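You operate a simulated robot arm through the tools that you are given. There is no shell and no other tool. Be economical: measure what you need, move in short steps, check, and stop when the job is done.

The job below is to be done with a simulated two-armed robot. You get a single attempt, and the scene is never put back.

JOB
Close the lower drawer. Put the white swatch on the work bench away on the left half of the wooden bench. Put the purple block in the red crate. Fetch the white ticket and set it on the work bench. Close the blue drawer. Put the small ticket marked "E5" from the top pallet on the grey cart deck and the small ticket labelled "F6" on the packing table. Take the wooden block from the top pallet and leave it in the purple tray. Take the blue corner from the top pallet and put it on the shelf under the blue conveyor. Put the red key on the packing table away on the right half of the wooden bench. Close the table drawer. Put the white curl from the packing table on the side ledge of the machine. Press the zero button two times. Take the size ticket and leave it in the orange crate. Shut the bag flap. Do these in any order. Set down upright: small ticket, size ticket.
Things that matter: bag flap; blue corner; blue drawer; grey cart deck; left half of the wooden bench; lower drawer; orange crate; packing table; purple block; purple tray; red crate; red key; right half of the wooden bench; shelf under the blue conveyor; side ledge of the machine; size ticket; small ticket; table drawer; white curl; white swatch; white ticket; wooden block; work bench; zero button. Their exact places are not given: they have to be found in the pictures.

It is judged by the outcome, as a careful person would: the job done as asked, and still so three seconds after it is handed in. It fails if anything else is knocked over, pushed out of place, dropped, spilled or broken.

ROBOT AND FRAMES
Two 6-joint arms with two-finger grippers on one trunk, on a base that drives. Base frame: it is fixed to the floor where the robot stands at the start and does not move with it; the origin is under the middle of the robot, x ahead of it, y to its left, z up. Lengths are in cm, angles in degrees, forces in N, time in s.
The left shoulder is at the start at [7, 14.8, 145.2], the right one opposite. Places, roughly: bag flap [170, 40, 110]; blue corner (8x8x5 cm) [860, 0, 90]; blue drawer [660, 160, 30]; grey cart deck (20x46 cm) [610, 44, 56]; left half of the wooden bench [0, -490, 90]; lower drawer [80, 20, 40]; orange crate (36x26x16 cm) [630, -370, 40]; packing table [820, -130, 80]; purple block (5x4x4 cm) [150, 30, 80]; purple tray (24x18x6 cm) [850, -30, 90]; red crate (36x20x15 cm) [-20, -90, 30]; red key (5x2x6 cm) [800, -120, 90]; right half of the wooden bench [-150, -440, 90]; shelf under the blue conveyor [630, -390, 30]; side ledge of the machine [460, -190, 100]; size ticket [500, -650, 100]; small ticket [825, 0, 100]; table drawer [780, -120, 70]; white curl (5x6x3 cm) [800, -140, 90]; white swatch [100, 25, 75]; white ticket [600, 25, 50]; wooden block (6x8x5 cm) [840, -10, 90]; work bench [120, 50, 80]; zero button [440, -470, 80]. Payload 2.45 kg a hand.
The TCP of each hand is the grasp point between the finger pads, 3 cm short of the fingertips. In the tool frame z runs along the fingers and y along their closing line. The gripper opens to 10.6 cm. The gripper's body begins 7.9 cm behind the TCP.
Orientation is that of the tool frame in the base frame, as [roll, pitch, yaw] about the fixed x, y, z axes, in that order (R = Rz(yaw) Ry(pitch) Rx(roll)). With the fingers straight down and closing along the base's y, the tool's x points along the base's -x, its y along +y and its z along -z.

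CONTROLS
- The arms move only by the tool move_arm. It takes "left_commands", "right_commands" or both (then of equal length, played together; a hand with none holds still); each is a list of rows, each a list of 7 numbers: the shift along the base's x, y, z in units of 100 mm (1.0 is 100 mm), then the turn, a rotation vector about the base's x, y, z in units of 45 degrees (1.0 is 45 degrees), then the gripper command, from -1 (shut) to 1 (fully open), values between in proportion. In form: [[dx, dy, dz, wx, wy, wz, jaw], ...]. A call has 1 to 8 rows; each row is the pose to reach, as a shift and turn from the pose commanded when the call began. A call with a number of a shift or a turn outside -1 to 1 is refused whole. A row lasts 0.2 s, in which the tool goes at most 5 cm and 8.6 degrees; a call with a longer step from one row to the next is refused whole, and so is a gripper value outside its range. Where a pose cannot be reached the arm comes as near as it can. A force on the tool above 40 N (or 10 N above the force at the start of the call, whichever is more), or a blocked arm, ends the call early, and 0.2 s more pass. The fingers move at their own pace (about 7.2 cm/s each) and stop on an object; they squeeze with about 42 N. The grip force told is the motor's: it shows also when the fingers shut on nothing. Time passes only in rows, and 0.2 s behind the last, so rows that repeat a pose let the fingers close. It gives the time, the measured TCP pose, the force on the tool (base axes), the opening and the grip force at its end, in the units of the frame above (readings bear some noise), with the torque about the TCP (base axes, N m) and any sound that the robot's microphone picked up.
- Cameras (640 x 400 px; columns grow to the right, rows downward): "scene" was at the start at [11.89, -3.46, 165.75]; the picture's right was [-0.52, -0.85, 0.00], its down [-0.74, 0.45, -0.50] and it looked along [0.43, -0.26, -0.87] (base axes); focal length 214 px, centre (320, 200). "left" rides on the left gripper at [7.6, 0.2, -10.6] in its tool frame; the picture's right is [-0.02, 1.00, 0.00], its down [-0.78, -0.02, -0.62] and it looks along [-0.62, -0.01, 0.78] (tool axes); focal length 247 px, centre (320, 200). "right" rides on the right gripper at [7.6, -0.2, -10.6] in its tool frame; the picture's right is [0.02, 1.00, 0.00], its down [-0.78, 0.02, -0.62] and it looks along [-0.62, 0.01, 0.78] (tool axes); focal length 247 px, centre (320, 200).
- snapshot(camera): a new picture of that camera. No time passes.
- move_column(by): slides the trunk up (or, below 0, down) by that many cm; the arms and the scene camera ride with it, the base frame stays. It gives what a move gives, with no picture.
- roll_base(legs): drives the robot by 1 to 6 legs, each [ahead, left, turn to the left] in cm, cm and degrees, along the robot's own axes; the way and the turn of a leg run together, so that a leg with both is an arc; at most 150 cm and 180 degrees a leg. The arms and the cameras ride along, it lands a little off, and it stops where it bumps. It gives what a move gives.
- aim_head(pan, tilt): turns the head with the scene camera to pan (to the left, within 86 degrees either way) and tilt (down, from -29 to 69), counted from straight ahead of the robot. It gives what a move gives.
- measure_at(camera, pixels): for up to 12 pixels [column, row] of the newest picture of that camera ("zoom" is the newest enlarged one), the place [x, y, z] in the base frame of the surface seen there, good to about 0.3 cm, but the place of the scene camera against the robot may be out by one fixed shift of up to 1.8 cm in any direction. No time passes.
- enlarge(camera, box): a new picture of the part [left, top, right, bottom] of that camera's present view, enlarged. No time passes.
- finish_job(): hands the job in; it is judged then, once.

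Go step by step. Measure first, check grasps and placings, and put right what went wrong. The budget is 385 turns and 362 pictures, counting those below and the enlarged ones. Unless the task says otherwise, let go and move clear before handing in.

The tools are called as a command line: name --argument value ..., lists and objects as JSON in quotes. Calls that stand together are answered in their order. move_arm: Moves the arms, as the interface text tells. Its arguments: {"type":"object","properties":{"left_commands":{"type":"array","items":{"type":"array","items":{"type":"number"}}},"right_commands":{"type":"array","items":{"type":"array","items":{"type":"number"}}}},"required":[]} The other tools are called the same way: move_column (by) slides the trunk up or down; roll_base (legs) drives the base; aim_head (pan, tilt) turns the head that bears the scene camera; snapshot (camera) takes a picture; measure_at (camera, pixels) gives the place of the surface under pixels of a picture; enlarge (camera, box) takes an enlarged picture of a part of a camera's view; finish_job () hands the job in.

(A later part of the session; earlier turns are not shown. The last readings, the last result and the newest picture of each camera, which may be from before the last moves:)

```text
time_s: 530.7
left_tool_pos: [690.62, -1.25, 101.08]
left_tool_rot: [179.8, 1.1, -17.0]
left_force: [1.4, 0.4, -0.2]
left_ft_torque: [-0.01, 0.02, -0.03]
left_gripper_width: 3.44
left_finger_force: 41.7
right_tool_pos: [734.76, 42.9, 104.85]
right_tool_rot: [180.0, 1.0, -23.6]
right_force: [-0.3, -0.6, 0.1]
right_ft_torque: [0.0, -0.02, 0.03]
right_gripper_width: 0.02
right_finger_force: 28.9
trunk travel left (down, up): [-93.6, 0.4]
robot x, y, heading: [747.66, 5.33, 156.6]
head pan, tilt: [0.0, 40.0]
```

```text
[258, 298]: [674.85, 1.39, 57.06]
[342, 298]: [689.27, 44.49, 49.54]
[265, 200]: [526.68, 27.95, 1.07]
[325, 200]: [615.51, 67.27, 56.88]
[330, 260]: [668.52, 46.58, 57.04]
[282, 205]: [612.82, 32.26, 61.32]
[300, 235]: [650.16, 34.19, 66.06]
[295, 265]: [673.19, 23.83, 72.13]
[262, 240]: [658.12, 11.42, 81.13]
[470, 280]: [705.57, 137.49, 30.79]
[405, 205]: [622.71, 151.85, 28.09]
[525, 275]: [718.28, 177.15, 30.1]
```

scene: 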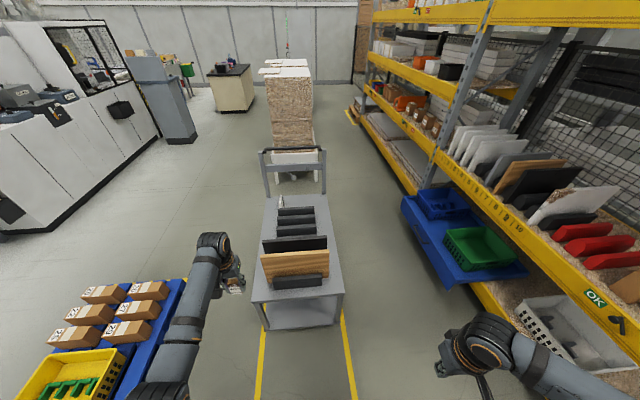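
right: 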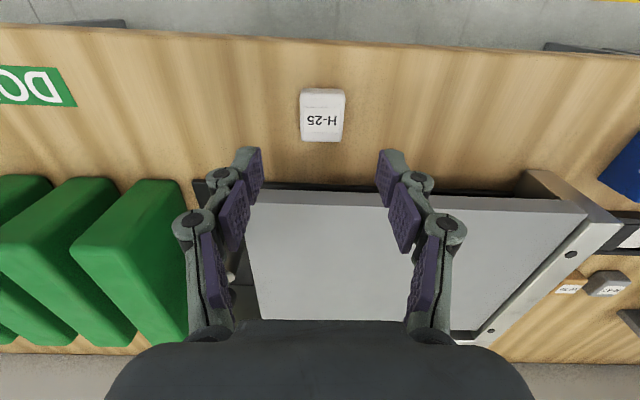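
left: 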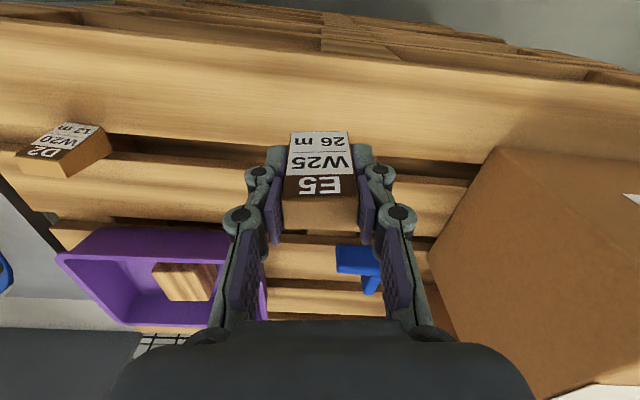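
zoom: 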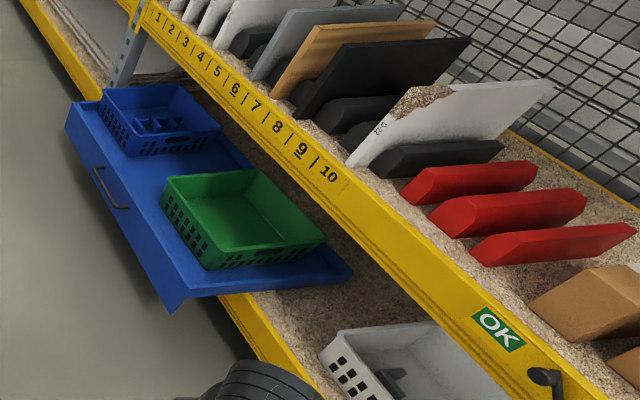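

measure_at --camera "scene" --pixels '[[265, 152], [322, 152], [281, 200], [284, 208], [280, 204], [320, 215], [300, 208], [421, 209], [468, 289], [515, 262], [360, 120], [410, 190]]'

enlarge --camera "scene" --box '[255, 180, 335, 240]'

```text
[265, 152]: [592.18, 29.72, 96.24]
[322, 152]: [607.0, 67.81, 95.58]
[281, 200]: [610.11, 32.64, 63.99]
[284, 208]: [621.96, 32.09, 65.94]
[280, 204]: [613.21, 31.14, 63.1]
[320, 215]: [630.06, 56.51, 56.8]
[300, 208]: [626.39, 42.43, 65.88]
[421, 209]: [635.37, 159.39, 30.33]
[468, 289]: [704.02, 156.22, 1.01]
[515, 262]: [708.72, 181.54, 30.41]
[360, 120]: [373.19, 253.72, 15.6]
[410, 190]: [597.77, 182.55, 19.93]
```

```text
6.67 times, centred on (295, 210) of scene
```

zoom: 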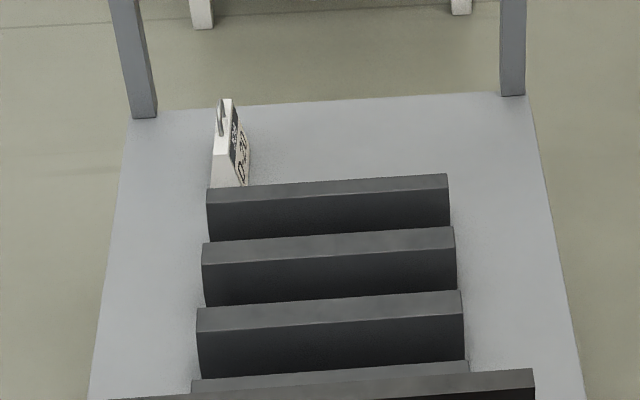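

The white ticket is a "JOB" tag standing at ≈(611,32) near the handle; the deck right of it is free. I'll raise E5 a bit, enter the aisle between cart and shelves, and turn to face the deck.

move_arm --left_commands '[[0, 0, 0.3, 0, 0, 0, -1], [0, 0, 0.5, 0, 0, 0, -1]]'

roll_base --legs '[[0, 0, 6.4], [0, -57, 0], [100, 0, 0], [72, 0, 0]]'

snapshot --camera "scene"

```text
time_s: 531.3
left_tool_pos: [690.55, -1.15, 106.24]
left_tool_rot: [179.8, 1.1, -17.0]
left_force: [0.4, -0.2, -0.5]
left_ft_torque: [0.01, 0.0, -0.01]
left_gripper_width: 3.46
left_finger_force: 42.2
right_tool_pos: [734.73, 42.93, 104.94]
right_tool_rot: [179.9, 1.0, -23.7]
right_force: [0.1, -0.4, 0.4]
right_ft_torque: [-0.03, -0.03, -0.01]
right_gripper_width: 0.0
right_finger_force: 28.3
trunk travel left (down, up): [-93.6, 0.4]
robot x, y, heading: [747.28, 5.53, 156.8]
head pan, tilt: [0.0, 40.0]
```

```text
time_s: 543.4
left_tool_pos: [544.2, 97.9, 106.21]
left_tool_rot: [179.8, 1.1, -10.6]
left_force: [0.2, -0.5, 0.5]
left_ft_torque: [0.01, -0.02, 0.04]
left_gripper_width: 3.46
left_finger_force: 41.4
right_tool_pos: [583.18, 146.58, 105.06]
right_tool_rot: [-180.0, 1.0, -17.2]
right_force: [0.4, 0.1, 0.5]
right_ft_torque: [0.02, 0.02, -0.02]
right_gripper_width: 0.0
right_finger_force: 28.4
trunk travel left (down, up): [-93.6, 0.4]
robot x, y, heading: [600.31, 110.48, 163.3]
head pan, tilt: [0.0, 40.0]
```

```text
184 pictures are left
```

scene: 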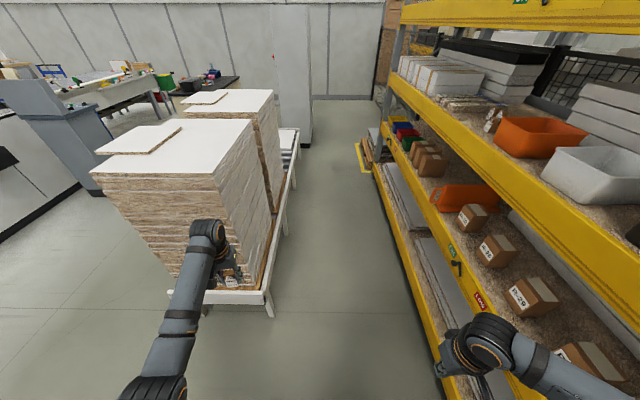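

measure_at --camera "scene" --pixels '[[250, 230], [268, 300], [205, 300], [160, 230], [235, 130], [440, 330]]'

snapshot --camera "left"

```text
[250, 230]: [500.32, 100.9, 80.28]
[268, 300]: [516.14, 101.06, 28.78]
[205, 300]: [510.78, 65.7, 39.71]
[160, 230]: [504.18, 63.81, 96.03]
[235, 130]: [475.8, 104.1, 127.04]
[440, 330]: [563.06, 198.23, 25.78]
```

```text
183 pictures are left
```

left: 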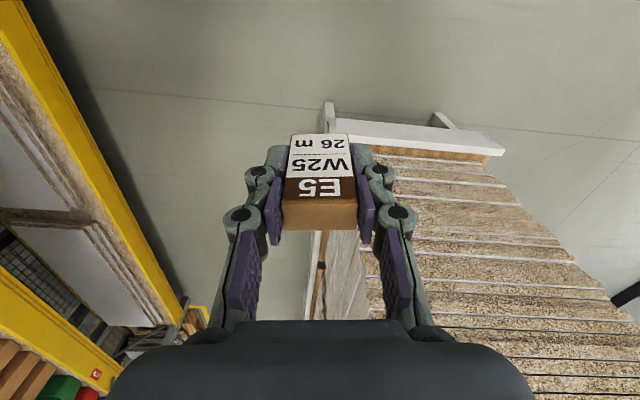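

roll_base --legs '[[0, 0, 90]]'

snapshot --camera "left"

snapshot --camera "scene"

```text
time_s: 547.7
left_tool_pos: [613.78, 54.96, 106.12]
left_tool_rot: [179.8, 1.1, 80.3]
left_force: [-0.9, -0.1, 0.0]
left_ft_torque: [-0.01, -0.02, 0.01]
left_gripper_width: 3.44
left_finger_force: 41.6
right_tool_pos: [564.51, 92.95, 104.94]
right_tool_rot: [179.9, 1.0, 73.6]
right_force: [-0.2, 0.0, 0.4]
right_ft_torque: [-0.01, 0.0, 0.01]
right_gripper_width: 0.03
right_finger_force: 27.9
trunk travel left (down, up): [-93.6, 0.4]
robot x, y, heading: [600.32, 110.51, -105.9]
head pan, tilt: [0.0, 40.0]
```

```text
182 pictures are left
```

left: 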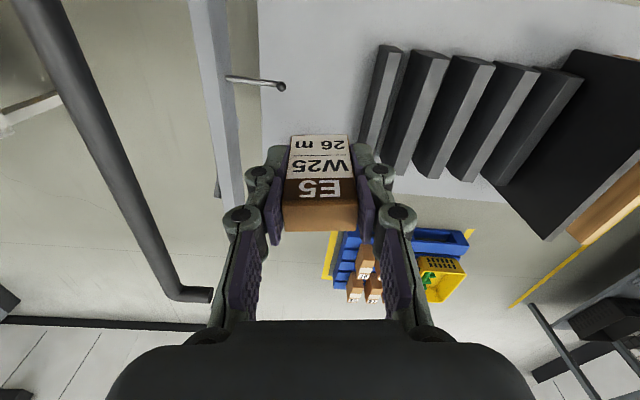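

```text
181 pictures are left
```

scene: 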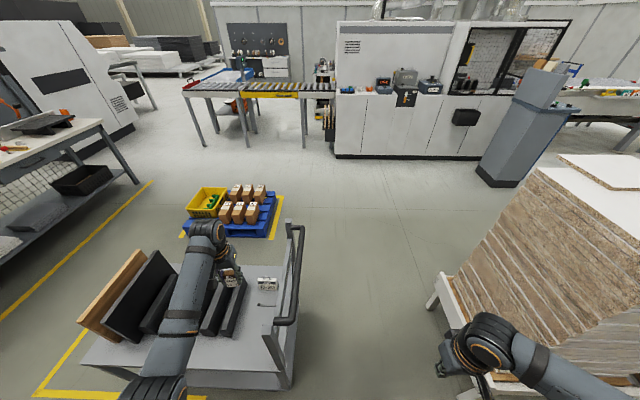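

measure_at --camera "left" --pixels '[[300, 110], [310, 60], [345, 110], [380, 60], [262, 130], [280, 85], [250, 80], [300, 40]]'

enlarge --camera "scene" --box '[200, 220, 320, 360]'

```text
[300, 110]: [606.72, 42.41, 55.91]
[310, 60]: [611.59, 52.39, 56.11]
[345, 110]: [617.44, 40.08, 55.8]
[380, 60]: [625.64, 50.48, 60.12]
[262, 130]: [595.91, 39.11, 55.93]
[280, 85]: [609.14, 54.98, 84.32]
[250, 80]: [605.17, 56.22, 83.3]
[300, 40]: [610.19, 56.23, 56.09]
```

```text
2.86 times, centred on (260, 290) of scene
```

zoom: 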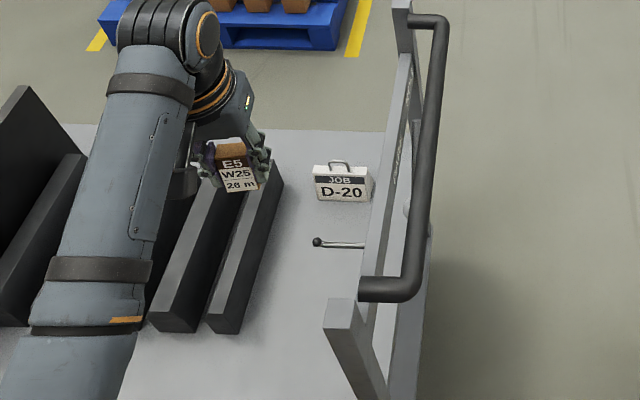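

A latch pin sticks out near (609,55,84), so I'll aim E5 at a point further from the handle (w≈575.5). Shifting the base 11 cm left keeps the forearm clear of the handle post.

roll_base --legs '[[0, 11, 0]]'

move_arm --left_commands '[[-0.3, -0.2, 0, 0, 0, 0, -1], [-0.6, -0.4, 0, 0, 0, 0, -1], [-0.82, -0.57, 0, 0, 0, 0, -1]]'

move_column --by -30

snapshot --camera "left"

snapshot --camera "scene"

```text
time_s: 548.9
left_tool_pos: [624.18, 51.77, 106.12]
left_tool_rot: [179.6, 1.2, 80.3]
left_force: [-1.0, -0.1, -0.2]
left_ft_torque: [0.0, -0.02, 0.03]
left_gripper_width: 3.42
left_finger_force: 41.9
right_tool_pos: [574.96, 90.09, 104.81]
right_tool_rot: [179.8, 1.0, 73.7]
right_force: [-0.4, -0.9, 0.1]
right_ft_torque: [-0.01, -0.05, 0.0]
right_gripper_width: 0.0
right_finger_force: 28.4
trunk travel left (down, up): [-93.6, 0.4]
robot x, y, heading: [610.72, 107.49, -105.6]
head pan, tilt: [0.0, 40.0]
```

```text
time_s: 549.7
left_tool_pos: [616.49, 46.02, 105.96]
left_tool_rot: [179.8, 1.0, 80.4]
left_force: [0.9, 0.4, -0.4]
left_ft_torque: [0.03, 0.02, -0.01]
left_gripper_width: 3.44
left_finger_force: 41.6
right_tool_pos: [575.34, 89.81, 104.99]
right_tool_rot: [-179.9, 1.0, 73.9]
right_force: [0.4, -0.5, 0.6]
right_ft_torque: [0.04, 0.01, -0.01]
right_gripper_width: 0.02
right_finger_force: 28.2
trunk travel left (down, up): [-93.6, 0.4]
robot x, y, heading: [611.06, 107.71, -105.7]
head pan, tilt: [0.0, 40.0]
```

```text
time_s: 552.7
left_tool_pos: [616.36, 46.11, 76.04]
left_tool_rot: [179.8, 1.0, 80.3]
left_force: [0.2, -0.7, -0.9]
left_ft_torque: [-0.01, 0.0, 0.0]
left_gripper_width: 3.42
left_finger_force: 41.7
right_tool_pos: [575.35, 89.91, 74.91]
right_tool_rot: [-180.0, 1.0, 73.8]
right_force: [-0.1, 0.6, -1.1]
right_ft_torque: [-0.01, -0.01, 0.0]
right_gripper_width: 0.0
right_finger_force: 28.9
trunk travel left (down, up): [-63.6, 30.4]
robot x, y, heading: [610.47, 107.57, -105.8]
head pan, tilt: [0.0, 40.0]
```

```text
179 pictures are left
```

left: 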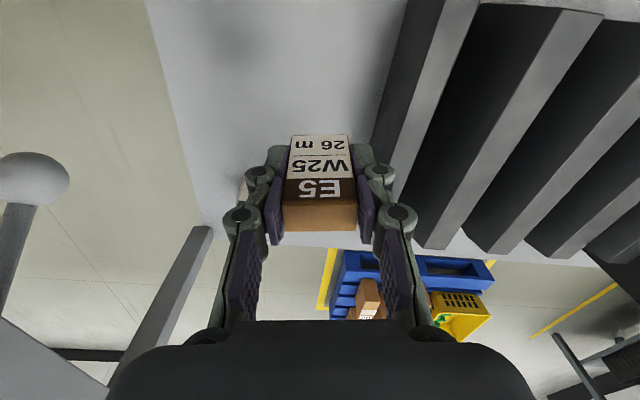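

```text
178 pictures are left
```

scene: 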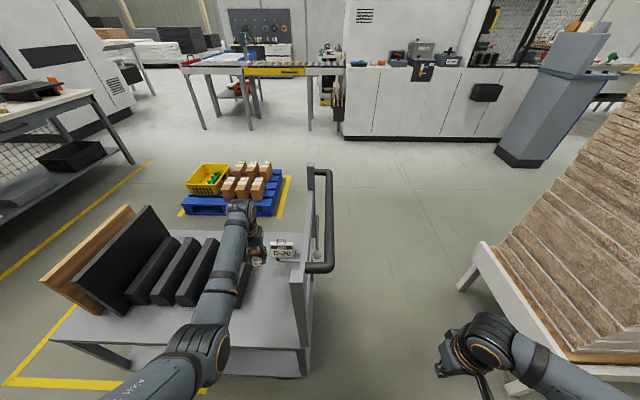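

move_column --by -15.5

snapshot --camera "left"

```text
time_s: 554.5
left_tool_pos: [616.32, 46.03, 60.51]
left_tool_rot: [179.8, 1.0, 80.3]
left_force: [-0.2, 0.3, 0.3]
left_ft_torque: [0.0, -0.02, -0.01]
left_gripper_width: 3.44
left_finger_force: 42.0
right_tool_pos: [575.13, 89.94, 59.44]
right_tool_rot: [-180.0, 1.0, 73.7]
right_force: [-0.1, -0.5, -0.2]
right_ft_torque: [0.02, -0.02, -0.01]
right_gripper_width: 0.01
right_finger_force: 28.4
trunk travel left (down, up): [-48.1, 45.9]
robot x, y, heading: [610.62, 107.65, -105.8]
head pan, tilt: [0.0, 40.0]
```

```text
177 pictures are left
```

left: 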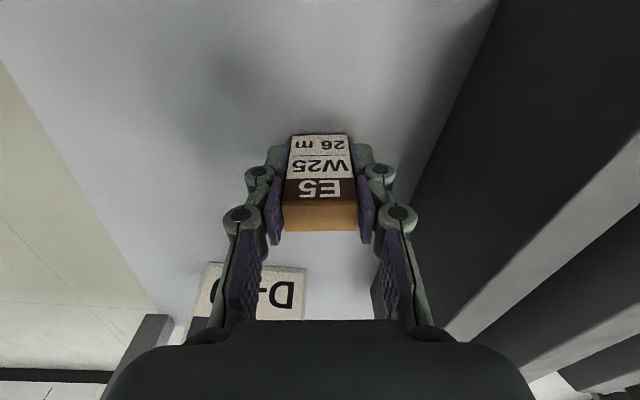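

move_arm --left_commands '[[0, 0, -0.03, 0, 0, 0, -1], [0, 0, -0.04, 0, 0, 0, -0.15], [0, 0, -0.04, 0, 0, 0, 0.03], [0, 0, -0.04, 0, 0, 0, 0.03], [0, 0, 0.3, 0, 0, 0, 0.03], [0, 0, 0.7, 0, 0, 0, 0.03]]'

snapshot --camera "left"

```text
time_s: 555.9
left_tool_pos: [616.36, 46.22, 67.52]
left_tool_rot: [179.8, 1.0, 80.3]
left_force: [0.1, 0.1, 0.5]
left_ft_torque: [0.01, -0.01, -0.01]
left_gripper_width: 5.5
left_finger_force: 0.0
right_tool_pos: [575.26, 89.91, 59.28]
right_tool_rot: [-179.9, 1.0, 73.7]
right_force: [-0.3, -0.5, 0.3]
right_ft_torque: [0.01, 0.01, -0.01]
right_gripper_width: 0.0
right_finger_force: 28.5
trunk travel left (down, up): [-48.1, 45.9]
robot x, y, heading: [611.02, 107.22, -105.5]
head pan, tilt: [0.0, 40.0]
```

```text
176 pictures are left
```

left: 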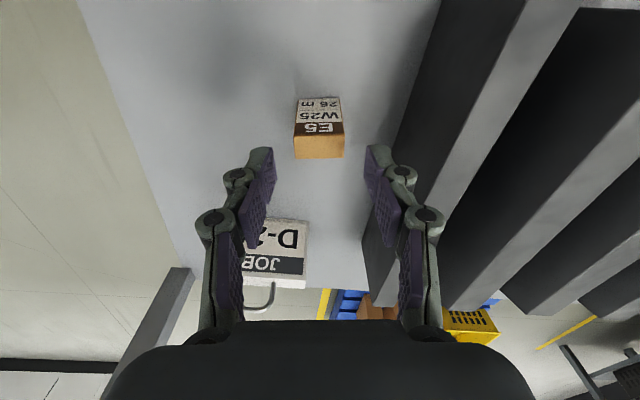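

E5 stands upright on the cart deck. Next the blue drawer: raise, even up both hands at 40 cm ahead, and turn to face the shelves.

move_column --by 40

move_arm --left_commands '[[0.13, 0.46, 0, 0, 0, 0, -1], [0.26, 0.92, 0, 0, 0, -0.1, -1], [0.37, 1, 0, 0, 0, -0.14, -1]]' --right_commands '[[-0.13, -0.46, 0, 0, 0, 0, -1], [-0.26, -0.92, 0, 0, 0, 0, -1], [-0.3, -1, 0, 0, 0, 0, -1]]'

roll_base --legs '[[0, 40, 0], [0, 0, 179]]'

aim_head --pan 0 --tilt 60

snapshot --camera "scene"

```text
time_s: 559.7
left_tool_pos: [616.22, 45.99, 107.35]
left_tool_rot: [179.7, 1.1, 80.2]
left_force: [-0.3, -0.6, -0.6]
left_ft_torque: [-0.02, 0.01, 0.01]
left_gripper_width: 5.46
left_finger_force: 0.1
right_tool_pos: [575.24, 89.92, 99.35]
right_tool_rot: [180.0, 1.0, 73.7]
right_force: [-0.2, 0.0, -0.1]
right_ft_torque: [-0.02, 0.0, 0.03]
right_gripper_width: 0.0
right_finger_force: 28.8
trunk travel left (down, up): [-88.1, 5.9]
robot x, y, heading: [611.01, 107.31, -106.2]
head pan, tilt: [0.0, 40.0]
```

```text
time_s: 560.5
left_tool_pos: [619.94, 54.39, 103.17]
left_tool_rot: [179.9, 1.1, 74.0]
left_force: [0.4, -0.1, -0.1]
left_ft_torque: [0.0, -0.05, 0.02]
left_gripper_width: 0.0
left_finger_force: 28.8
left hand out of reach, approached as far as the arm can: row 1, 2, 3
right_tool_pos: [572.34, 79.93, 99.51]
right_tool_rot: [-179.9, 1.0, 73.9]
right_force: [0.0, 0.2, 0.2]
right_ft_torque: [-0.01, 0.0, -0.01]
right_gripper_width: 0.01
right_finger_force: 28.1
trunk travel left (down, up): [-88.1, 5.9]
robot x, y, heading: [611.28, 107.42, -105.8]
head pan, tilt: [0.0, 40.0]
```

```text
time_s: 570.2
left_tool_pos: [642.35, 150.32, 103.05]
left_tool_rot: [179.7, 1.2, -108.4]
left_force: [0.5, -0.6, 0.1]
left_ft_torque: [-0.04, 0.0, 0.0]
left_gripper_width: 0.0
left_finger_force: 28.4
right_tool_pos: [688.94, 122.62, 99.42]
right_tool_rot: [-180.0, 1.0, -108.7]
right_force: [0.5, 0.2, -0.5]
right_ft_torque: [0.0, 0.03, -0.01]
right_gripper_width: 0.0
right_finger_force: 28.2
trunk travel left (down, up): [-88.1, 5.9]
robot x, y, heading: [649.29, 96.8, 71.7]
head pan, tilt: [0.0, 40.0]
```

```text
time_s: 571.1
left_tool_pos: [642.49, 150.34, 103.09]
left_tool_rot: [179.8, 1.3, -108.4]
left_force: [0.4, 0.6, -0.6]
left_ft_torque: [0.01, -0.01, 0.02]
left_gripper_width: 0.0
left_finger_force: 28.3
right_tool_pos: [688.95, 122.66, 99.51]
right_tool_rot: [180.0, 0.9, -108.7]
right_force: [0.3, 0.4, 0.6]
right_ft_torque: [0.0, -0.01, 0.01]
right_gripper_width: 0.0
right_finger_force: 28.3
trunk travel left (down, up): [-88.1, 5.9]
robot x, y, heading: [648.9, 96.99, 71.7]
head pan, tilt: [0.0, 60.0]
```

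```text
175 pictures are left
```

scene: 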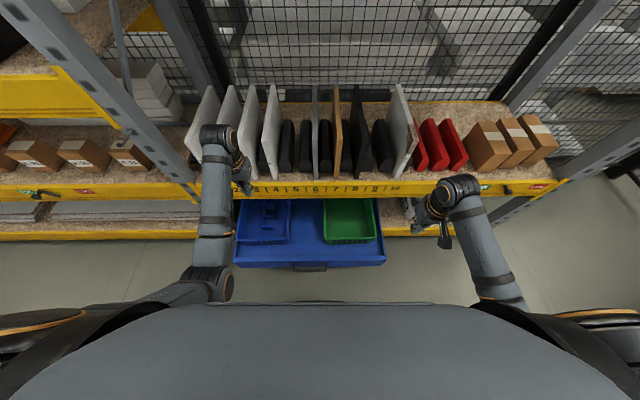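

measure_at --camera "scene" --pixels '[[240, 262], [380, 260], [310, 262], [308, 268], [245, 235], [370, 240], [215, 233], [410, 228], [300, 195]]'

enlarge --camera "scene" --box '[200, 170, 440, 290]'

```text
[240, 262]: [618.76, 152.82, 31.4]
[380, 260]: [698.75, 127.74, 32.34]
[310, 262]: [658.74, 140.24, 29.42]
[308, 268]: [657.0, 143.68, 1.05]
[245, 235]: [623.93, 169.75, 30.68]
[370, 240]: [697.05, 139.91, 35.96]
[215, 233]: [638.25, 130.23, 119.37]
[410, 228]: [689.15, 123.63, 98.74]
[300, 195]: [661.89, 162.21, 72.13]
```

```text
2.67 times, centred on (320, 230) of scene
```

zoom: 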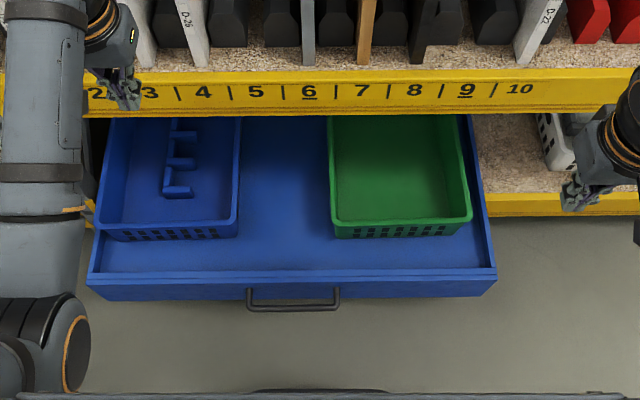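

Drawer front is at u≈326.5, z up to 30, centre right in front of me. Lower halfway, retract the left hand to in front of it, then go down to z≈26.

move_column --by -35

move_arm --left_commands '[[-0.15, -0.44, 0, 0, 0, 0, -1], [-0.3, -0.88, 0, 0, 0, 0, -1], [-0.33, -1, 0, 0, 0, 0, -1]]' --right_commands '[[-0.06, -0.2, 0, 0, 0, 0, -1], [-0.12, -0.4, 0, 0, 0, 0, -1], [-0.12, -0.4, 0, 0, 0, 0, -1]]'

move_arm --left_commands '[[-0.15, -0.44, 0, 0, 0, 0, -1], [-0.22, -0.65, 0.1, 0, 0, 0, -1]]' --right_commands '[[0, 0, 0.1, 0, 0, 0, -1], [0, 0, 0.2, 0, 0, 0, -1]]'

move_column --by -40

snapshot --camera "scene"

```text
time_s: 574.5
left_tool_pos: [642.42, 150.4, 68.02]
left_tool_rot: [179.8, 1.3, -108.4]
left_force: [0.1, 0.3, -1.2]
left_ft_torque: [-0.02, 0.03, -0.04]
left_gripper_width: 0.0
left_finger_force: 28.3
right_tool_pos: [688.87, 122.68, 64.37]
right_tool_rot: [-179.9, 1.0, -108.7]
right_force: [-0.3, 0.2, 0.9]
right_ft_torque: [0.01, -0.03, 0.02]
right_gripper_width: 0.01
right_finger_force: 28.3
trunk travel left (down, up): [-53.1, 40.9]
robot x, y, heading: [649.12, 96.9, 71.6]
head pan, tilt: [0.0, 60.0]
```

```text
time_s: 575.3
left_tool_pos: [638.22, 140.63, 66.5]
left_tool_rot: [180.0, 1.5, -108.5]
left_force: [0.1, 0.7, -0.3]
left_ft_torque: [0.0, -0.03, -0.01]
left_gripper_width: 0.01
left_finger_force: 28.3
left hand out of reach, approached as far as the arm can: row 1, 2, 3
right_tool_pos: [687.58, 118.63, 64.42]
right_tool_rot: [179.9, 1.0, -108.7]
right_force: [0.8, -0.3, 1.2]
right_ft_torque: [0.0, 0.0, 0.0]
right_gripper_width: 0.0
right_finger_force: 28.3
trunk travel left (down, up): [-53.1, 40.9]
robot x, y, heading: [649.19, 96.8, 72.0]
head pan, tilt: [0.0, 60.0]
```

```text
time_s: 575.9
left_tool_pos: [636.04, 134.12, 67.36]
left_tool_rot: [179.9, 1.3, -108.6]
left_force: [-0.1, -0.3, -0.4]
left_ft_torque: [0.02, -0.01, 0.0]
left_gripper_width: 0.02
left_finger_force: 28.9
right_tool_pos: [687.79, 118.64, 66.34]
right_tool_rot: [-180.0, 1.0, -108.7]
right_force: [-0.8, 0.8, 0.5]
right_ft_torque: [0.03, -0.02, 0.0]
right_gripper_width: 0.0
right_finger_force: 28.2
trunk travel left (down, up): [-53.1, 40.9]
robot x, y, heading: [649.01, 96.75, 71.7]
head pan, tilt: [0.0, 60.0]
```

```text
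time_s: 579.7
left_tool_pos: [636.07, 133.99, 27.35]
left_tool_rot: [179.8, 1.2, -108.4]
left_force: [0.7, -0.5, 0.2]
left_ft_torque: [-0.01, 0.0, -0.01]
left_gripper_width: 0.0
left_finger_force: 28.2
right_tool_pos: [687.65, 118.64, 26.47]
right_tool_rot: [-180.0, 1.0, -108.7]
right_force: [-0.3, -0.2, -0.5]
right_ft_torque: [0.01, -0.02, 0.03]
right_gripper_width: 0.0
right_finger_force: 28.6
trunk travel left (down, up): [-13.1, 80.9]
robot x, y, heading: [649.05, 97.0, 72.0]
head pan, tilt: [0.0, 60.0]
```

```text
173 pictures are left
```

scene: 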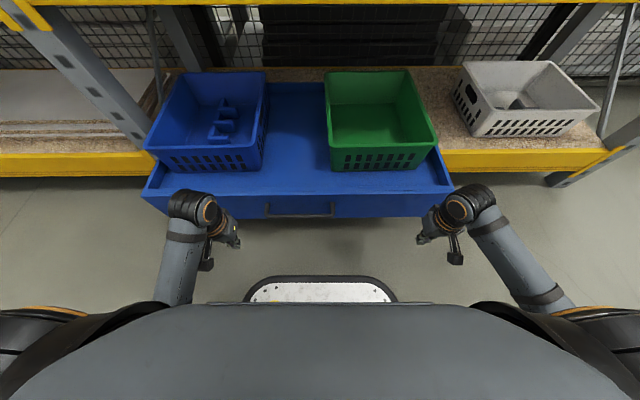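

Both hands stand squarely before the drawer front. Driving forward to push it in.

roll_base --legs '[[28, 0, 0]]'

snapshot --camera "scene"

```text
time_s: 581.6
left_tool_pos: [644.68, 159.9, 27.44]
left_tool_rot: [179.7, 1.3, -108.6]
left_force: [-0.7, -0.4, 0.0]
left_ft_torque: [0.02, -0.01, 0.02]
left_gripper_width: 0.0
left_finger_force: 28.4
right_tool_pos: [696.32, 144.26, 26.35]
right_tool_rot: [-179.9, 0.9, -108.9]
right_force: [0.2, -0.3, -0.4]
right_ft_torque: [-0.02, -0.01, 0.01]
right_gripper_width: 0.0
right_finger_force: 28.7
trunk travel left (down, up): [-13.1, 80.9]
robot x, y, heading: [657.92, 122.3, 71.5]
head pan, tilt: [0.0, 60.0]
```

```text
172 pictures are left
```

scene: 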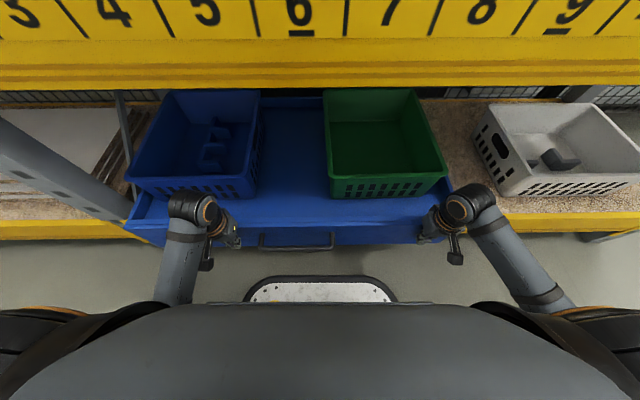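

roll_base --legs '[[7, 0, 0]]'

roll_base --legs '[[4, 0, 0]]'

snapshot --camera "scene"

```text
time_s: 582.6
left_tool_pos: [646.09, 163.96, 27.32]
left_tool_rot: [179.9, 1.2, -108.6]
left_force: [-0.8, -1.5, 0.9]
left_ft_torque: [-0.01, 0.01, 0.01]
left_gripper_width: 0.0
left_finger_force: 28.7
right_tool_pos: [697.43, 147.71, 26.31]
right_tool_rot: [-179.9, -0.4, -108.5]
right_force: [-0.9, -0.7, -0.4]
right_ft_torque: [0.0, -0.05, 0.03]
right_gripper_width: 0.0
right_finger_force: 28.7
trunk travel left (down, up): [-13.1, 80.9]
robot x, y, heading: [659.11, 126.62, 71.6]
head pan, tilt: [0.0, 60.0]
stopped in leg 1: the force on the tool passed its limit at 123 N (the readings are from after the stop); the commanded pose is now the measured one
```

```text
time_s: 583.3
left_tool_pos: [646.1, 164.02, 27.21]
left_tool_rot: [179.8, 0.1, -108.7]
left_force: [-1.4, -1.8, 0.9]
left_ft_torque: [0.0, 0.03, 0.02]
left_gripper_width: 0.0
left_finger_force: 28.6
right_tool_pos: [697.56, 147.57, 26.18]
right_tool_rot: [-179.9, -1.6, -108.2]
right_force: [-2.6, -4.1, 1.7]
right_ft_torque: [0.31, -0.1, 0.12]
right_gripper_width: 0.0
right_finger_force: 28.2
trunk travel left (down, up): [-13.1, 80.9]
robot x, y, heading: [659.03, 126.86, 71.5]
head pan, tilt: [0.0, 60.0]
stopped in leg 1: the force on the tool passed its limit at 79 N (the readings are from after the stop); the commanded pose is now the measured one
```

```text
171 pictures are left
```

scene: 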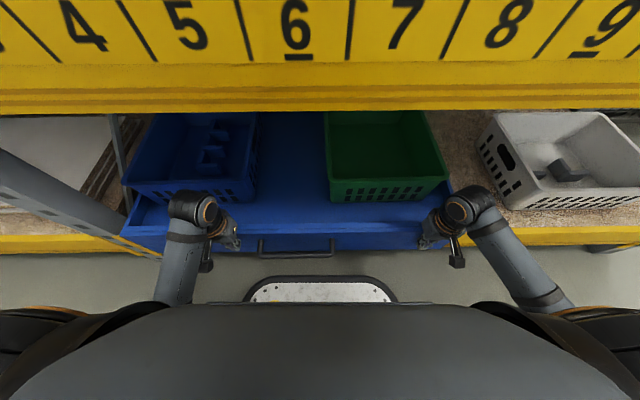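

It came to a hard stop. Backing off to check whether the front is flush with the beam.

roll_base --legs '[[-20, 0, 0]]'

snapshot --camera "scene"

measure_at --camera "scene" --pixels '[[160, 205], [435, 200], [300, 205], [300, 190], [100, 175], [500, 170], [130, 165], [470, 165], [300, 215]]'

enlarge --camera "scene" --box '[80, 70, 540, 260]'

```text
time_s: 584.9
left_tool_pos: [639.6, 145.04, 27.27]
left_tool_rot: [179.8, 0.1, -108.5]
left_force: [0.1, -0.6, 0.4]
left_ft_torque: [0.03, 0.01, -0.02]
left_gripper_width: 0.0
left_finger_force: 28.7
right_tool_pos: [691.05, 128.87, 26.21]
right_tool_rot: [180.0, -1.8, -107.9]
right_force: [-0.3, -0.2, -0.3]
right_ft_torque: [-0.02, 0.02, -0.01]
right_gripper_width: 0.0
right_finger_force: 28.9
trunk travel left (down, up): [-13.1, 80.9]
robot x, y, heading: [652.92, 108.3, 71.8]
head pan, tilt: [0.0, 60.0]
```

```text
170 pictures are left
```

scene: 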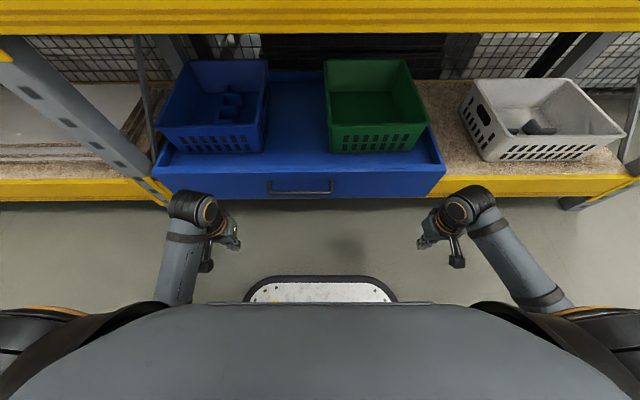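

```text
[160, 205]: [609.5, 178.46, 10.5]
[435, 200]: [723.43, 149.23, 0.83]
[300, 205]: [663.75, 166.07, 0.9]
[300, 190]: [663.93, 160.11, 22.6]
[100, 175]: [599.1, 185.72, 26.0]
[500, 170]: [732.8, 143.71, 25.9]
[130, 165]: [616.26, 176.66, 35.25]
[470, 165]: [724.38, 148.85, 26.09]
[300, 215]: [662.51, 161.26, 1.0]
```

```text
1.39 times, centred on (310, 165) of scene
```

zoom: 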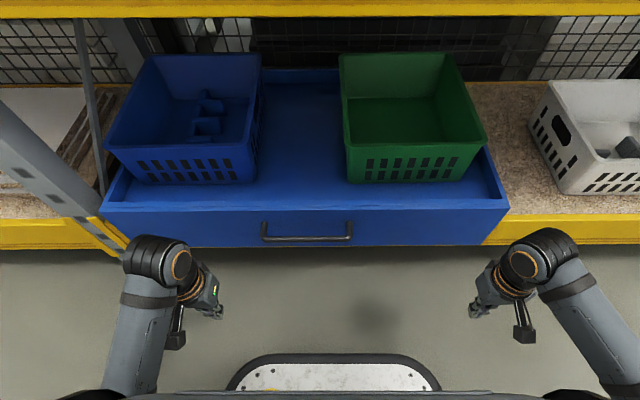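

The front overlay is tight against the beam (hard stop), so the blue drawer is shut. Raising up and going back to the pallet for the blue corner.

move_column --by 40

move_column --by 40

roll_base --legs '[[-8, 0, 0], [0, 0, -89], [120, 0, 0], [0, -66, 0]]'

aim_head --pan 15 --tilt 45

snapshot --camera "scene"

```text
time_s: 588.8
left_tool_pos: [639.62, 145.03, 67.36]
left_tool_rot: [179.7, 0.1, -108.5]
left_force: [-0.2, 0.0, -0.7]
left_ft_torque: [-0.01, -0.03, 0.0]
left_gripper_width: 0.0
left_finger_force: 29.1
right_tool_pos: [691.1, 128.77, 66.1]
right_tool_rot: [-179.9, -1.8, -107.9]
right_force: [0.3, 0.1, 0.8]
right_ft_torque: [0.0, -0.02, -0.02]
right_gripper_width: 0.0
right_finger_force: 28.8
trunk travel left (down, up): [-53.1, 40.9]
robot x, y, heading: [653.22, 108.39, 72.0]
head pan, tilt: [0.0, 60.0]
```

```text
time_s: 592.6
left_tool_pos: [639.72, 145.09, 107.22]
left_tool_rot: [179.8, 0.0, -108.4]
left_force: [0.5, -0.3, -0.8]
left_ft_torque: [0.01, 0.0, 0.0]
left_gripper_width: 0.02
left_finger_force: 28.7
right_tool_pos: [691.01, 128.94, 106.17]
right_tool_rot: [-179.9, -1.8, -107.9]
right_force: [0.0, 1.1, -0.4]
right_ft_torque: [0.05, -0.06, 0.02]
right_gripper_width: 0.0
right_finger_force: 28.5
trunk travel left (down, up): [-93.1, 0.9]
robot x, y, heading: [653.22, 108.36, 71.7]
head pan, tilt: [0.0, 60.0]
```

```text
time_s: 606.4
left_tool_pos: [786.87, 21.45, 107.13]
left_tool_rot: [179.9, 0.1, 166.2]
left_force: [-0.3, -0.8, -0.4]
left_ft_torque: [0.01, -0.01, -0.01]
left_gripper_width: 0.02
left_finger_force: 28.7
right_tool_pos: [774.73, -31.01, 106.3]
right_tool_rot: [-179.9, -1.7, 166.6]
right_force: [0.3, -0.7, 0.1]
right_ft_torque: [-0.02, -0.01, -0.02]
right_gripper_width: 0.02
right_finger_force: 29.2
trunk travel left (down, up): [-93.1, 0.9]
robot x, y, heading: [751.44, 5.04, -13.6]
head pan, tilt: [0.0, 60.0]
```

```text
time_s: 607.1
left_tool_pos: [786.71, 21.36, 107.23]
left_tool_rot: [179.8, 0.2, 166.2]
left_force: [0.6, -1.1, 0.7]
left_ft_torque: [0.0, 0.01, 0.03]
left_gripper_width: 0.01
left_finger_force: 29.0
right_tool_pos: [774.7, -31.15, 106.18]
right_tool_rot: [-179.9, -1.7, 166.6]
right_force: [-0.1, -0.2, 0.3]
right_ft_torque: [0.02, -0.01, 0.01]
right_gripper_width: 0.02
right_finger_force: 28.7
trunk travel left (down, up): [-93.1, 0.9]
robot x, y, heading: [750.94, 5.39, -13.8]
head pan, tilt: [15.0, 45.0]
```

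```text
168 pictures are left
```

scene: 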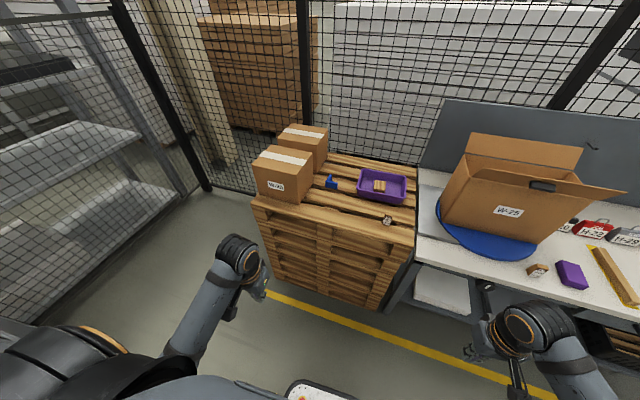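

roll_base --legs '[[0, 0, -3.5], [38, 0, 0]]'

move_arm --left_commands '[[0.47, -0.14, 0, 0, 0, 0, 0], [0.94, -0.29, 0, 0, 0, 0, 1]]'

snapshot --camera "left"

```text
time_s: 610.0
left_tool_pos: [823.7, 7.5, 107.22]
left_tool_rot: [179.7, 0.2, 162.2]
left_force: [-0.7, 0.3, 0.3]
left_ft_torque: [0.02, 0.02, 0.0]
left_gripper_width: 0.0
left_finger_force: 29.1
right_tool_pos: [808.1, -44.0, 106.3]
right_tool_rot: [-180.0, -1.6, 162.7]
right_force: [-0.1, -0.2, 0.6]
right_ft_torque: [0.02, 0.04, 0.01]
right_gripper_width: 0.0
right_finger_force: 28.8
trunk travel left (down, up): [-93.1, 0.9]
robot x, y, heading: [787.4, -6.12, -17.3]
head pan, tilt: [15.0, 45.0]
```

```text
time_s: 610.5
left_tool_pos: [833.58, 4.71, 105.91]
left_tool_rot: [179.8, 0.1, 162.2]
left_force: [0.9, -0.3, 0.2]
left_ft_torque: [0.03, 0.01, 0.06]
left_gripper_width: 7.22
left_finger_force: 0.1
left hand out of reach, approached as far as the arm can: row 1, 2
right_tool_pos: [808.43, -44.07, 106.04]
right_tool_rot: [179.9, -1.8, 162.7]
right_force: [0.3, -0.4, -0.5]
right_ft_torque: [-0.01, 0.0, -0.01]
right_gripper_width: 0.0
right_finger_force: 28.5
trunk travel left (down, up): [-93.1, 0.9]
robot x, y, heading: [787.06, -6.42, -17.6]
head pan, tilt: [15.0, 45.0]
```

```text
167 pictures are left
```

left: 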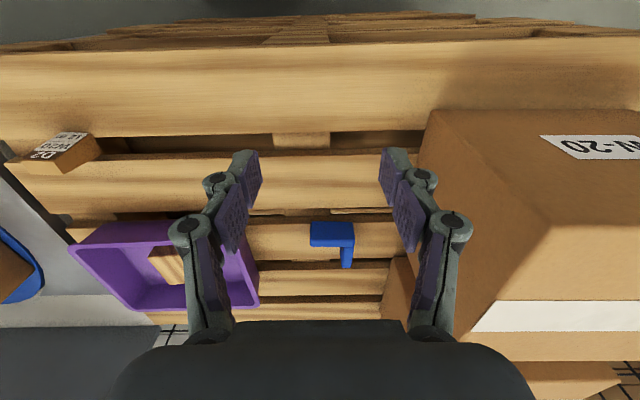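

measure_at --camera "left" --pixels '[[312, 226], [352, 225], [313, 244], [352, 247], [346, 264], [354, 264], [332, 235], [422, 145], [430, 190], [440, 230], [395, 270], [330, 210]]'

enlarge --camera "left" --box '[260, 190, 440, 320]'

```text
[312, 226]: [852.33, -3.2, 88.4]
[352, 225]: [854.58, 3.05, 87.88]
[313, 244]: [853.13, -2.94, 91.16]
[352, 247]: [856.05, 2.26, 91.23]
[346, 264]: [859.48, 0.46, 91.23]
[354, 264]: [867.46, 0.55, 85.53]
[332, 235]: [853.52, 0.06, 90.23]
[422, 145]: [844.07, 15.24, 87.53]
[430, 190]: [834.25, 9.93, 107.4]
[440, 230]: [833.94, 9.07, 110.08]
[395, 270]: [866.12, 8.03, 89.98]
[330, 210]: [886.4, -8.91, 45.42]
```

```text
3.08 times, centred on (350, 255) of left
```

zoom: 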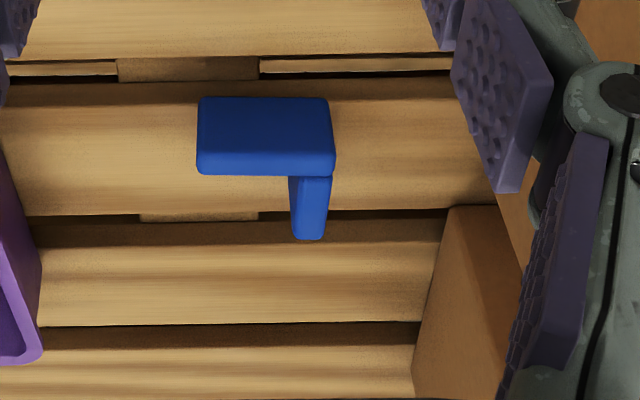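

measure_at --camera "left" --pixels '[[432, 115], [450, 200], [475, 300], [490, 340], [405, 260], [415, 300], [400, 310], [420, 130]]'

move_column --by -2

```text
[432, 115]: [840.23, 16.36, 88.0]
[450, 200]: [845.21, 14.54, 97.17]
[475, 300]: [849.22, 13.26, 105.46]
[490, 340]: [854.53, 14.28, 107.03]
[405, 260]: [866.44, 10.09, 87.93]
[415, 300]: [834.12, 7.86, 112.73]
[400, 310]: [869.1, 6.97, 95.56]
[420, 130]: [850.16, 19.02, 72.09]
```

```text
time_s: 611.2
left_tool_pos: [833.41, 4.77, 103.95]
left_tool_rot: [179.9, 0.3, 162.1]
left_force: [0.4, 0.3, 1.1]
left_ft_torque: [0.03, 0.02, -0.01]
left_gripper_width: 10.59
left_finger_force: 0.0
right_tool_pos: [808.33, -43.93, 104.1]
right_tool_rot: [-179.9, -1.7, 162.7]
right_force: [0.1, 0.2, 0.0]
right_ft_torque: [0.05, 0.01, -0.01]
right_gripper_width: 0.0
right_finger_force: 28.9
trunk travel left (down, up): [-91.1, 2.9]
robot x, y, heading: [787.11, -6.15, -17.5]
head pan, tilt: [15.0, 45.0]
```

roll_base --legs '[[7, 0, 0]]'

move_arm --left_commands '[[0.45, -0.1, 0, 0, 0, 0, 1], [0.9, -0.2, 0, 0, 0, 0, 1], [1, -0.22, 0, 0, 0, 0, 1]]'

snapshot --camera "left"

```text
time_s: 612.2
left_tool_pos: [839.39, 2.94, 104.2]
left_tool_rot: [179.7, 0.7, 162.2]
left_force: [-0.6, -0.1, -0.9]
left_ft_torque: [-0.02, -0.03, -0.01]
left_gripper_width: 10.61
left_finger_force: 0.0
right_tool_pos: [814.28, -45.81, 104.23]
right_tool_rot: [-180.0, -1.4, 162.7]
right_force: [-1.4, 0.5, -0.2]
right_ft_torque: [-0.06, -0.06, 0.01]
right_gripper_width: 0.0
right_finger_force: 28.3
trunk travel left (down, up): [-91.1, 2.9]
robot x, y, heading: [793.57, -7.96, -17.6]
head pan, tilt: [15.0, 45.0]
```

```text
time_s: 613.0
left_tool_pos: [849.95, 0.55, 103.77]
left_tool_rot: [179.9, 0.3, 162.2]
left_force: [-0.2, 0.1, 0.2]
left_ft_torque: [-0.01, 0.03, 0.0]
left_gripper_width: 10.62
left_finger_force: 0.1
right_tool_pos: [814.77, -46.08, 104.1]
right_tool_rot: [-180.0, -1.8, 162.7]
right_force: [-0.6, -0.2, -0.7]
right_ft_torque: [0.02, 0.0, -0.02]
right_gripper_width: 0.0
right_finger_force: 28.5
trunk travel left (down, up): [-91.1, 2.9]
robot x, y, heading: [793.37, -8.08, -17.6]
head pan, tilt: [15.0, 45.0]
```

```text
165 pictures are left
```

left: 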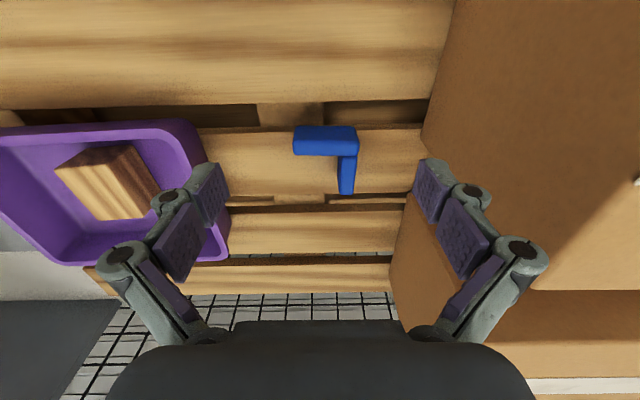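

measure_at --camera "left" --pixels '[[297, 145], [355, 145], [296, 154], [339, 154], [341, 192], [353, 190], [357, 150], [325, 148], [300, 128], [395, 240], [420, 140]]'

```text
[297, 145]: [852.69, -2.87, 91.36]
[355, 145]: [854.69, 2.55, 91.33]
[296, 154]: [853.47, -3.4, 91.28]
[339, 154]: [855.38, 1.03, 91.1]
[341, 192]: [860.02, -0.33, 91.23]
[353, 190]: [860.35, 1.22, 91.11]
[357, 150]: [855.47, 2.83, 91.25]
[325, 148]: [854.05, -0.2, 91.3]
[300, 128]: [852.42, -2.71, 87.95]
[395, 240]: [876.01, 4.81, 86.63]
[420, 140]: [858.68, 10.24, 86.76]
```

move_arm --left_commands '[[0.3, -0.06, -0.3, 0, 0, 0, 1], [0.44, -0.085, -0.7, 0, 0, 0, 1], [0.44, -0.085, -1, 0, 0, 0, 0.8]]'

move_arm --left_commands '[[0, 0, -0.33, 0, 0, 0, 0.8], [0, 0, -0.33, 0, 0, 0, -1], [0, 0, -0.33, 0, 0, 0, -1], [0, 0, -0.33, 0, 0, 0, -1], [0, 0, -0.33, 0, 0, 0, -1]]'

move_arm --left_commands '[[0, 0, 0.4, 0, 0, 0, -1], [0, 0, 0.8, 0, 0, 0, -1], [0, 0, 1, 0, 0, 0, -1]]'

snapshot --camera "left"

```text
time_s: 613.8
left_tool_pos: [854.29, -0.24, 93.97]
left_tool_rot: [179.8, 0.5, 162.1]
left_force: [0.6, 0.1, 0.0]
left_ft_torque: [0.01, -0.01, 0.03]
left_gripper_width: 9.52
left_finger_force: 0.0
right_tool_pos: [814.7, -45.92, 104.27]
right_tool_rot: [-180.0, -1.7, 162.7]
right_force: [-0.7, -0.8, 0.8]
right_ft_torque: [0.01, 0.03, -0.01]
right_gripper_width: 0.0
right_finger_force: 28.7
trunk travel left (down, up): [-91.1, 2.9]
robot x, y, heading: [793.78, -7.96, -17.6]
head pan, tilt: [15.0, 45.0]
```

```text
time_s: 615.0
left_tool_pos: [854.2, -0.28, 90.56]
left_tool_rot: [179.9, 0.3, 162.2]
left_force: [0.1, -0.1, -0.2]
left_ft_torque: [-0.04, -0.02, -0.03]
left_gripper_width: 6.85
left_finger_force: 42.1
right_tool_pos: [814.76, -46.16, 104.26]
right_tool_rot: [-179.8, -1.7, 162.7]
right_force: [0.3, -1.2, 0.0]
right_ft_torque: [0.0, -0.02, -0.02]
right_gripper_width: 0.0
right_finger_force: 28.6
trunk travel left (down, up): [-91.1, 2.9]
robot x, y, heading: [793.94, -8.35, -17.5]
head pan, tilt: [15.0, 45.0]
```

```text
time_s: 615.8
left_tool_pos: [854.46, -0.26, 100.68]
left_tool_rot: [179.7, 0.2, 162.2]
left_force: [-0.1, 0.1, -0.6]
left_ft_torque: [-0.02, 0.0, 0.02]
left_gripper_width: 6.87
left_finger_force: 41.6
right_tool_pos: [814.63, -46.15, 104.22]
right_tool_rot: [-180.0, -1.6, 162.7]
right_force: [-0.8, -0.2, 0.6]
right_ft_torque: [0.0, 0.01, 0.02]
right_gripper_width: 0.01
right_finger_force: 28.7
trunk travel left (down, up): [-91.1, 2.9]
robot x, y, heading: [793.48, -7.87, -17.2]
head pan, tilt: [15.0, 45.0]
```

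```text
164 pictures are left
```

left: 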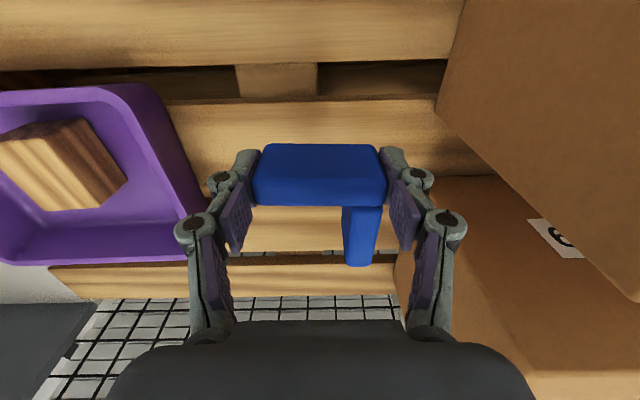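

Corner held (6.9 cm). Now to the packing table for the white curl with the right hand.

roll_base --legs '[[-42, 0, 0], [0, -92, 0], [12, 0, 0]]'

snapshot --camera "right"

snapshot --camera "scene"

```text
time_s: 623.7
left_tool_pos: [798.59, -78.27, 100.68]
left_tool_rot: [179.9, 0.4, 163.2]
left_force: [0.0, 0.2, 0.2]
left_ft_torque: [0.0, 0.01, 0.03]
left_gripper_width: 6.89
left_finger_force: 42.0
right_tool_pos: [759.77, -124.6, 104.31]
right_tool_rot: [-179.9, -1.5, 163.6]
right_force: [-0.4, -0.5, 0.9]
right_ft_torque: [-0.01, -0.01, 0.02]
right_gripper_width: 0.02
right_finger_force: 28.5
trunk travel left (down, up): [-91.1, 2.9]
robot x, y, heading: [738.14, -87.16, -16.5]
head pan, tilt: [15.0, 45.0]
```

```text
163 pictures are left
```

right: 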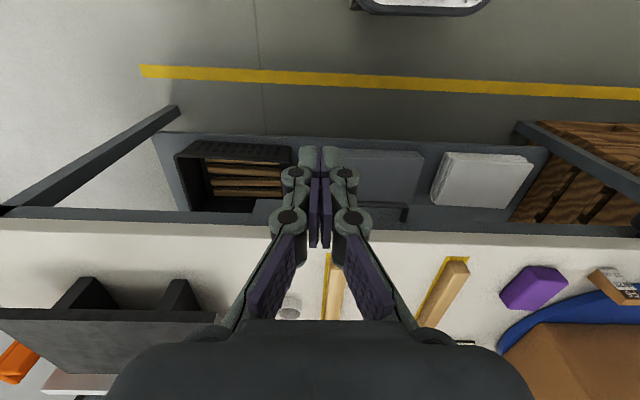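

```text
162 pictures are left
```

scene: 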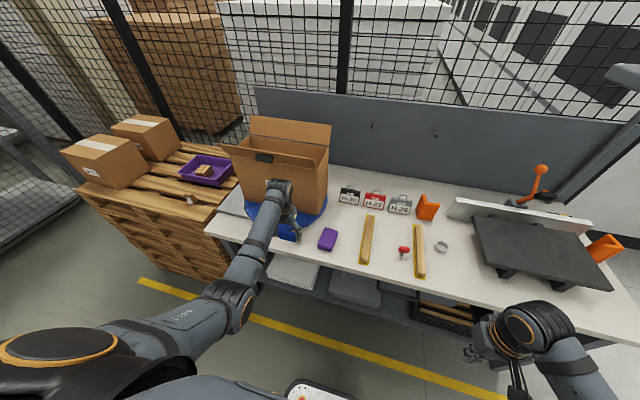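

measure_at --camera "scene" --pixels '[[441, 247], [436, 250], [447, 246], [404, 249], [404, 256], [441, 241], [425, 275], [455, 265]]'

enlarge --camera "scene" --box '[340, 180, 480, 300]'

```text
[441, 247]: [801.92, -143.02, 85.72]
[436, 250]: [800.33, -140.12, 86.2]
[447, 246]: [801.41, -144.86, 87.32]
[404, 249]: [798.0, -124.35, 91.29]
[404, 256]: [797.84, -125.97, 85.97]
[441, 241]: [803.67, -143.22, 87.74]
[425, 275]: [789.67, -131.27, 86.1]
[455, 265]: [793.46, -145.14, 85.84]
```

```text
3.33 times, centred on (410, 240) of scene
```

zoom: 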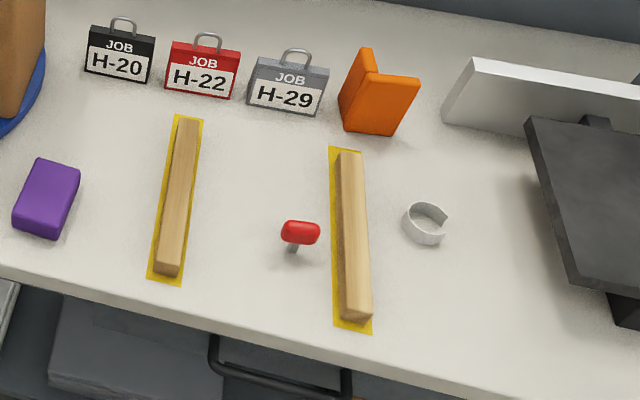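

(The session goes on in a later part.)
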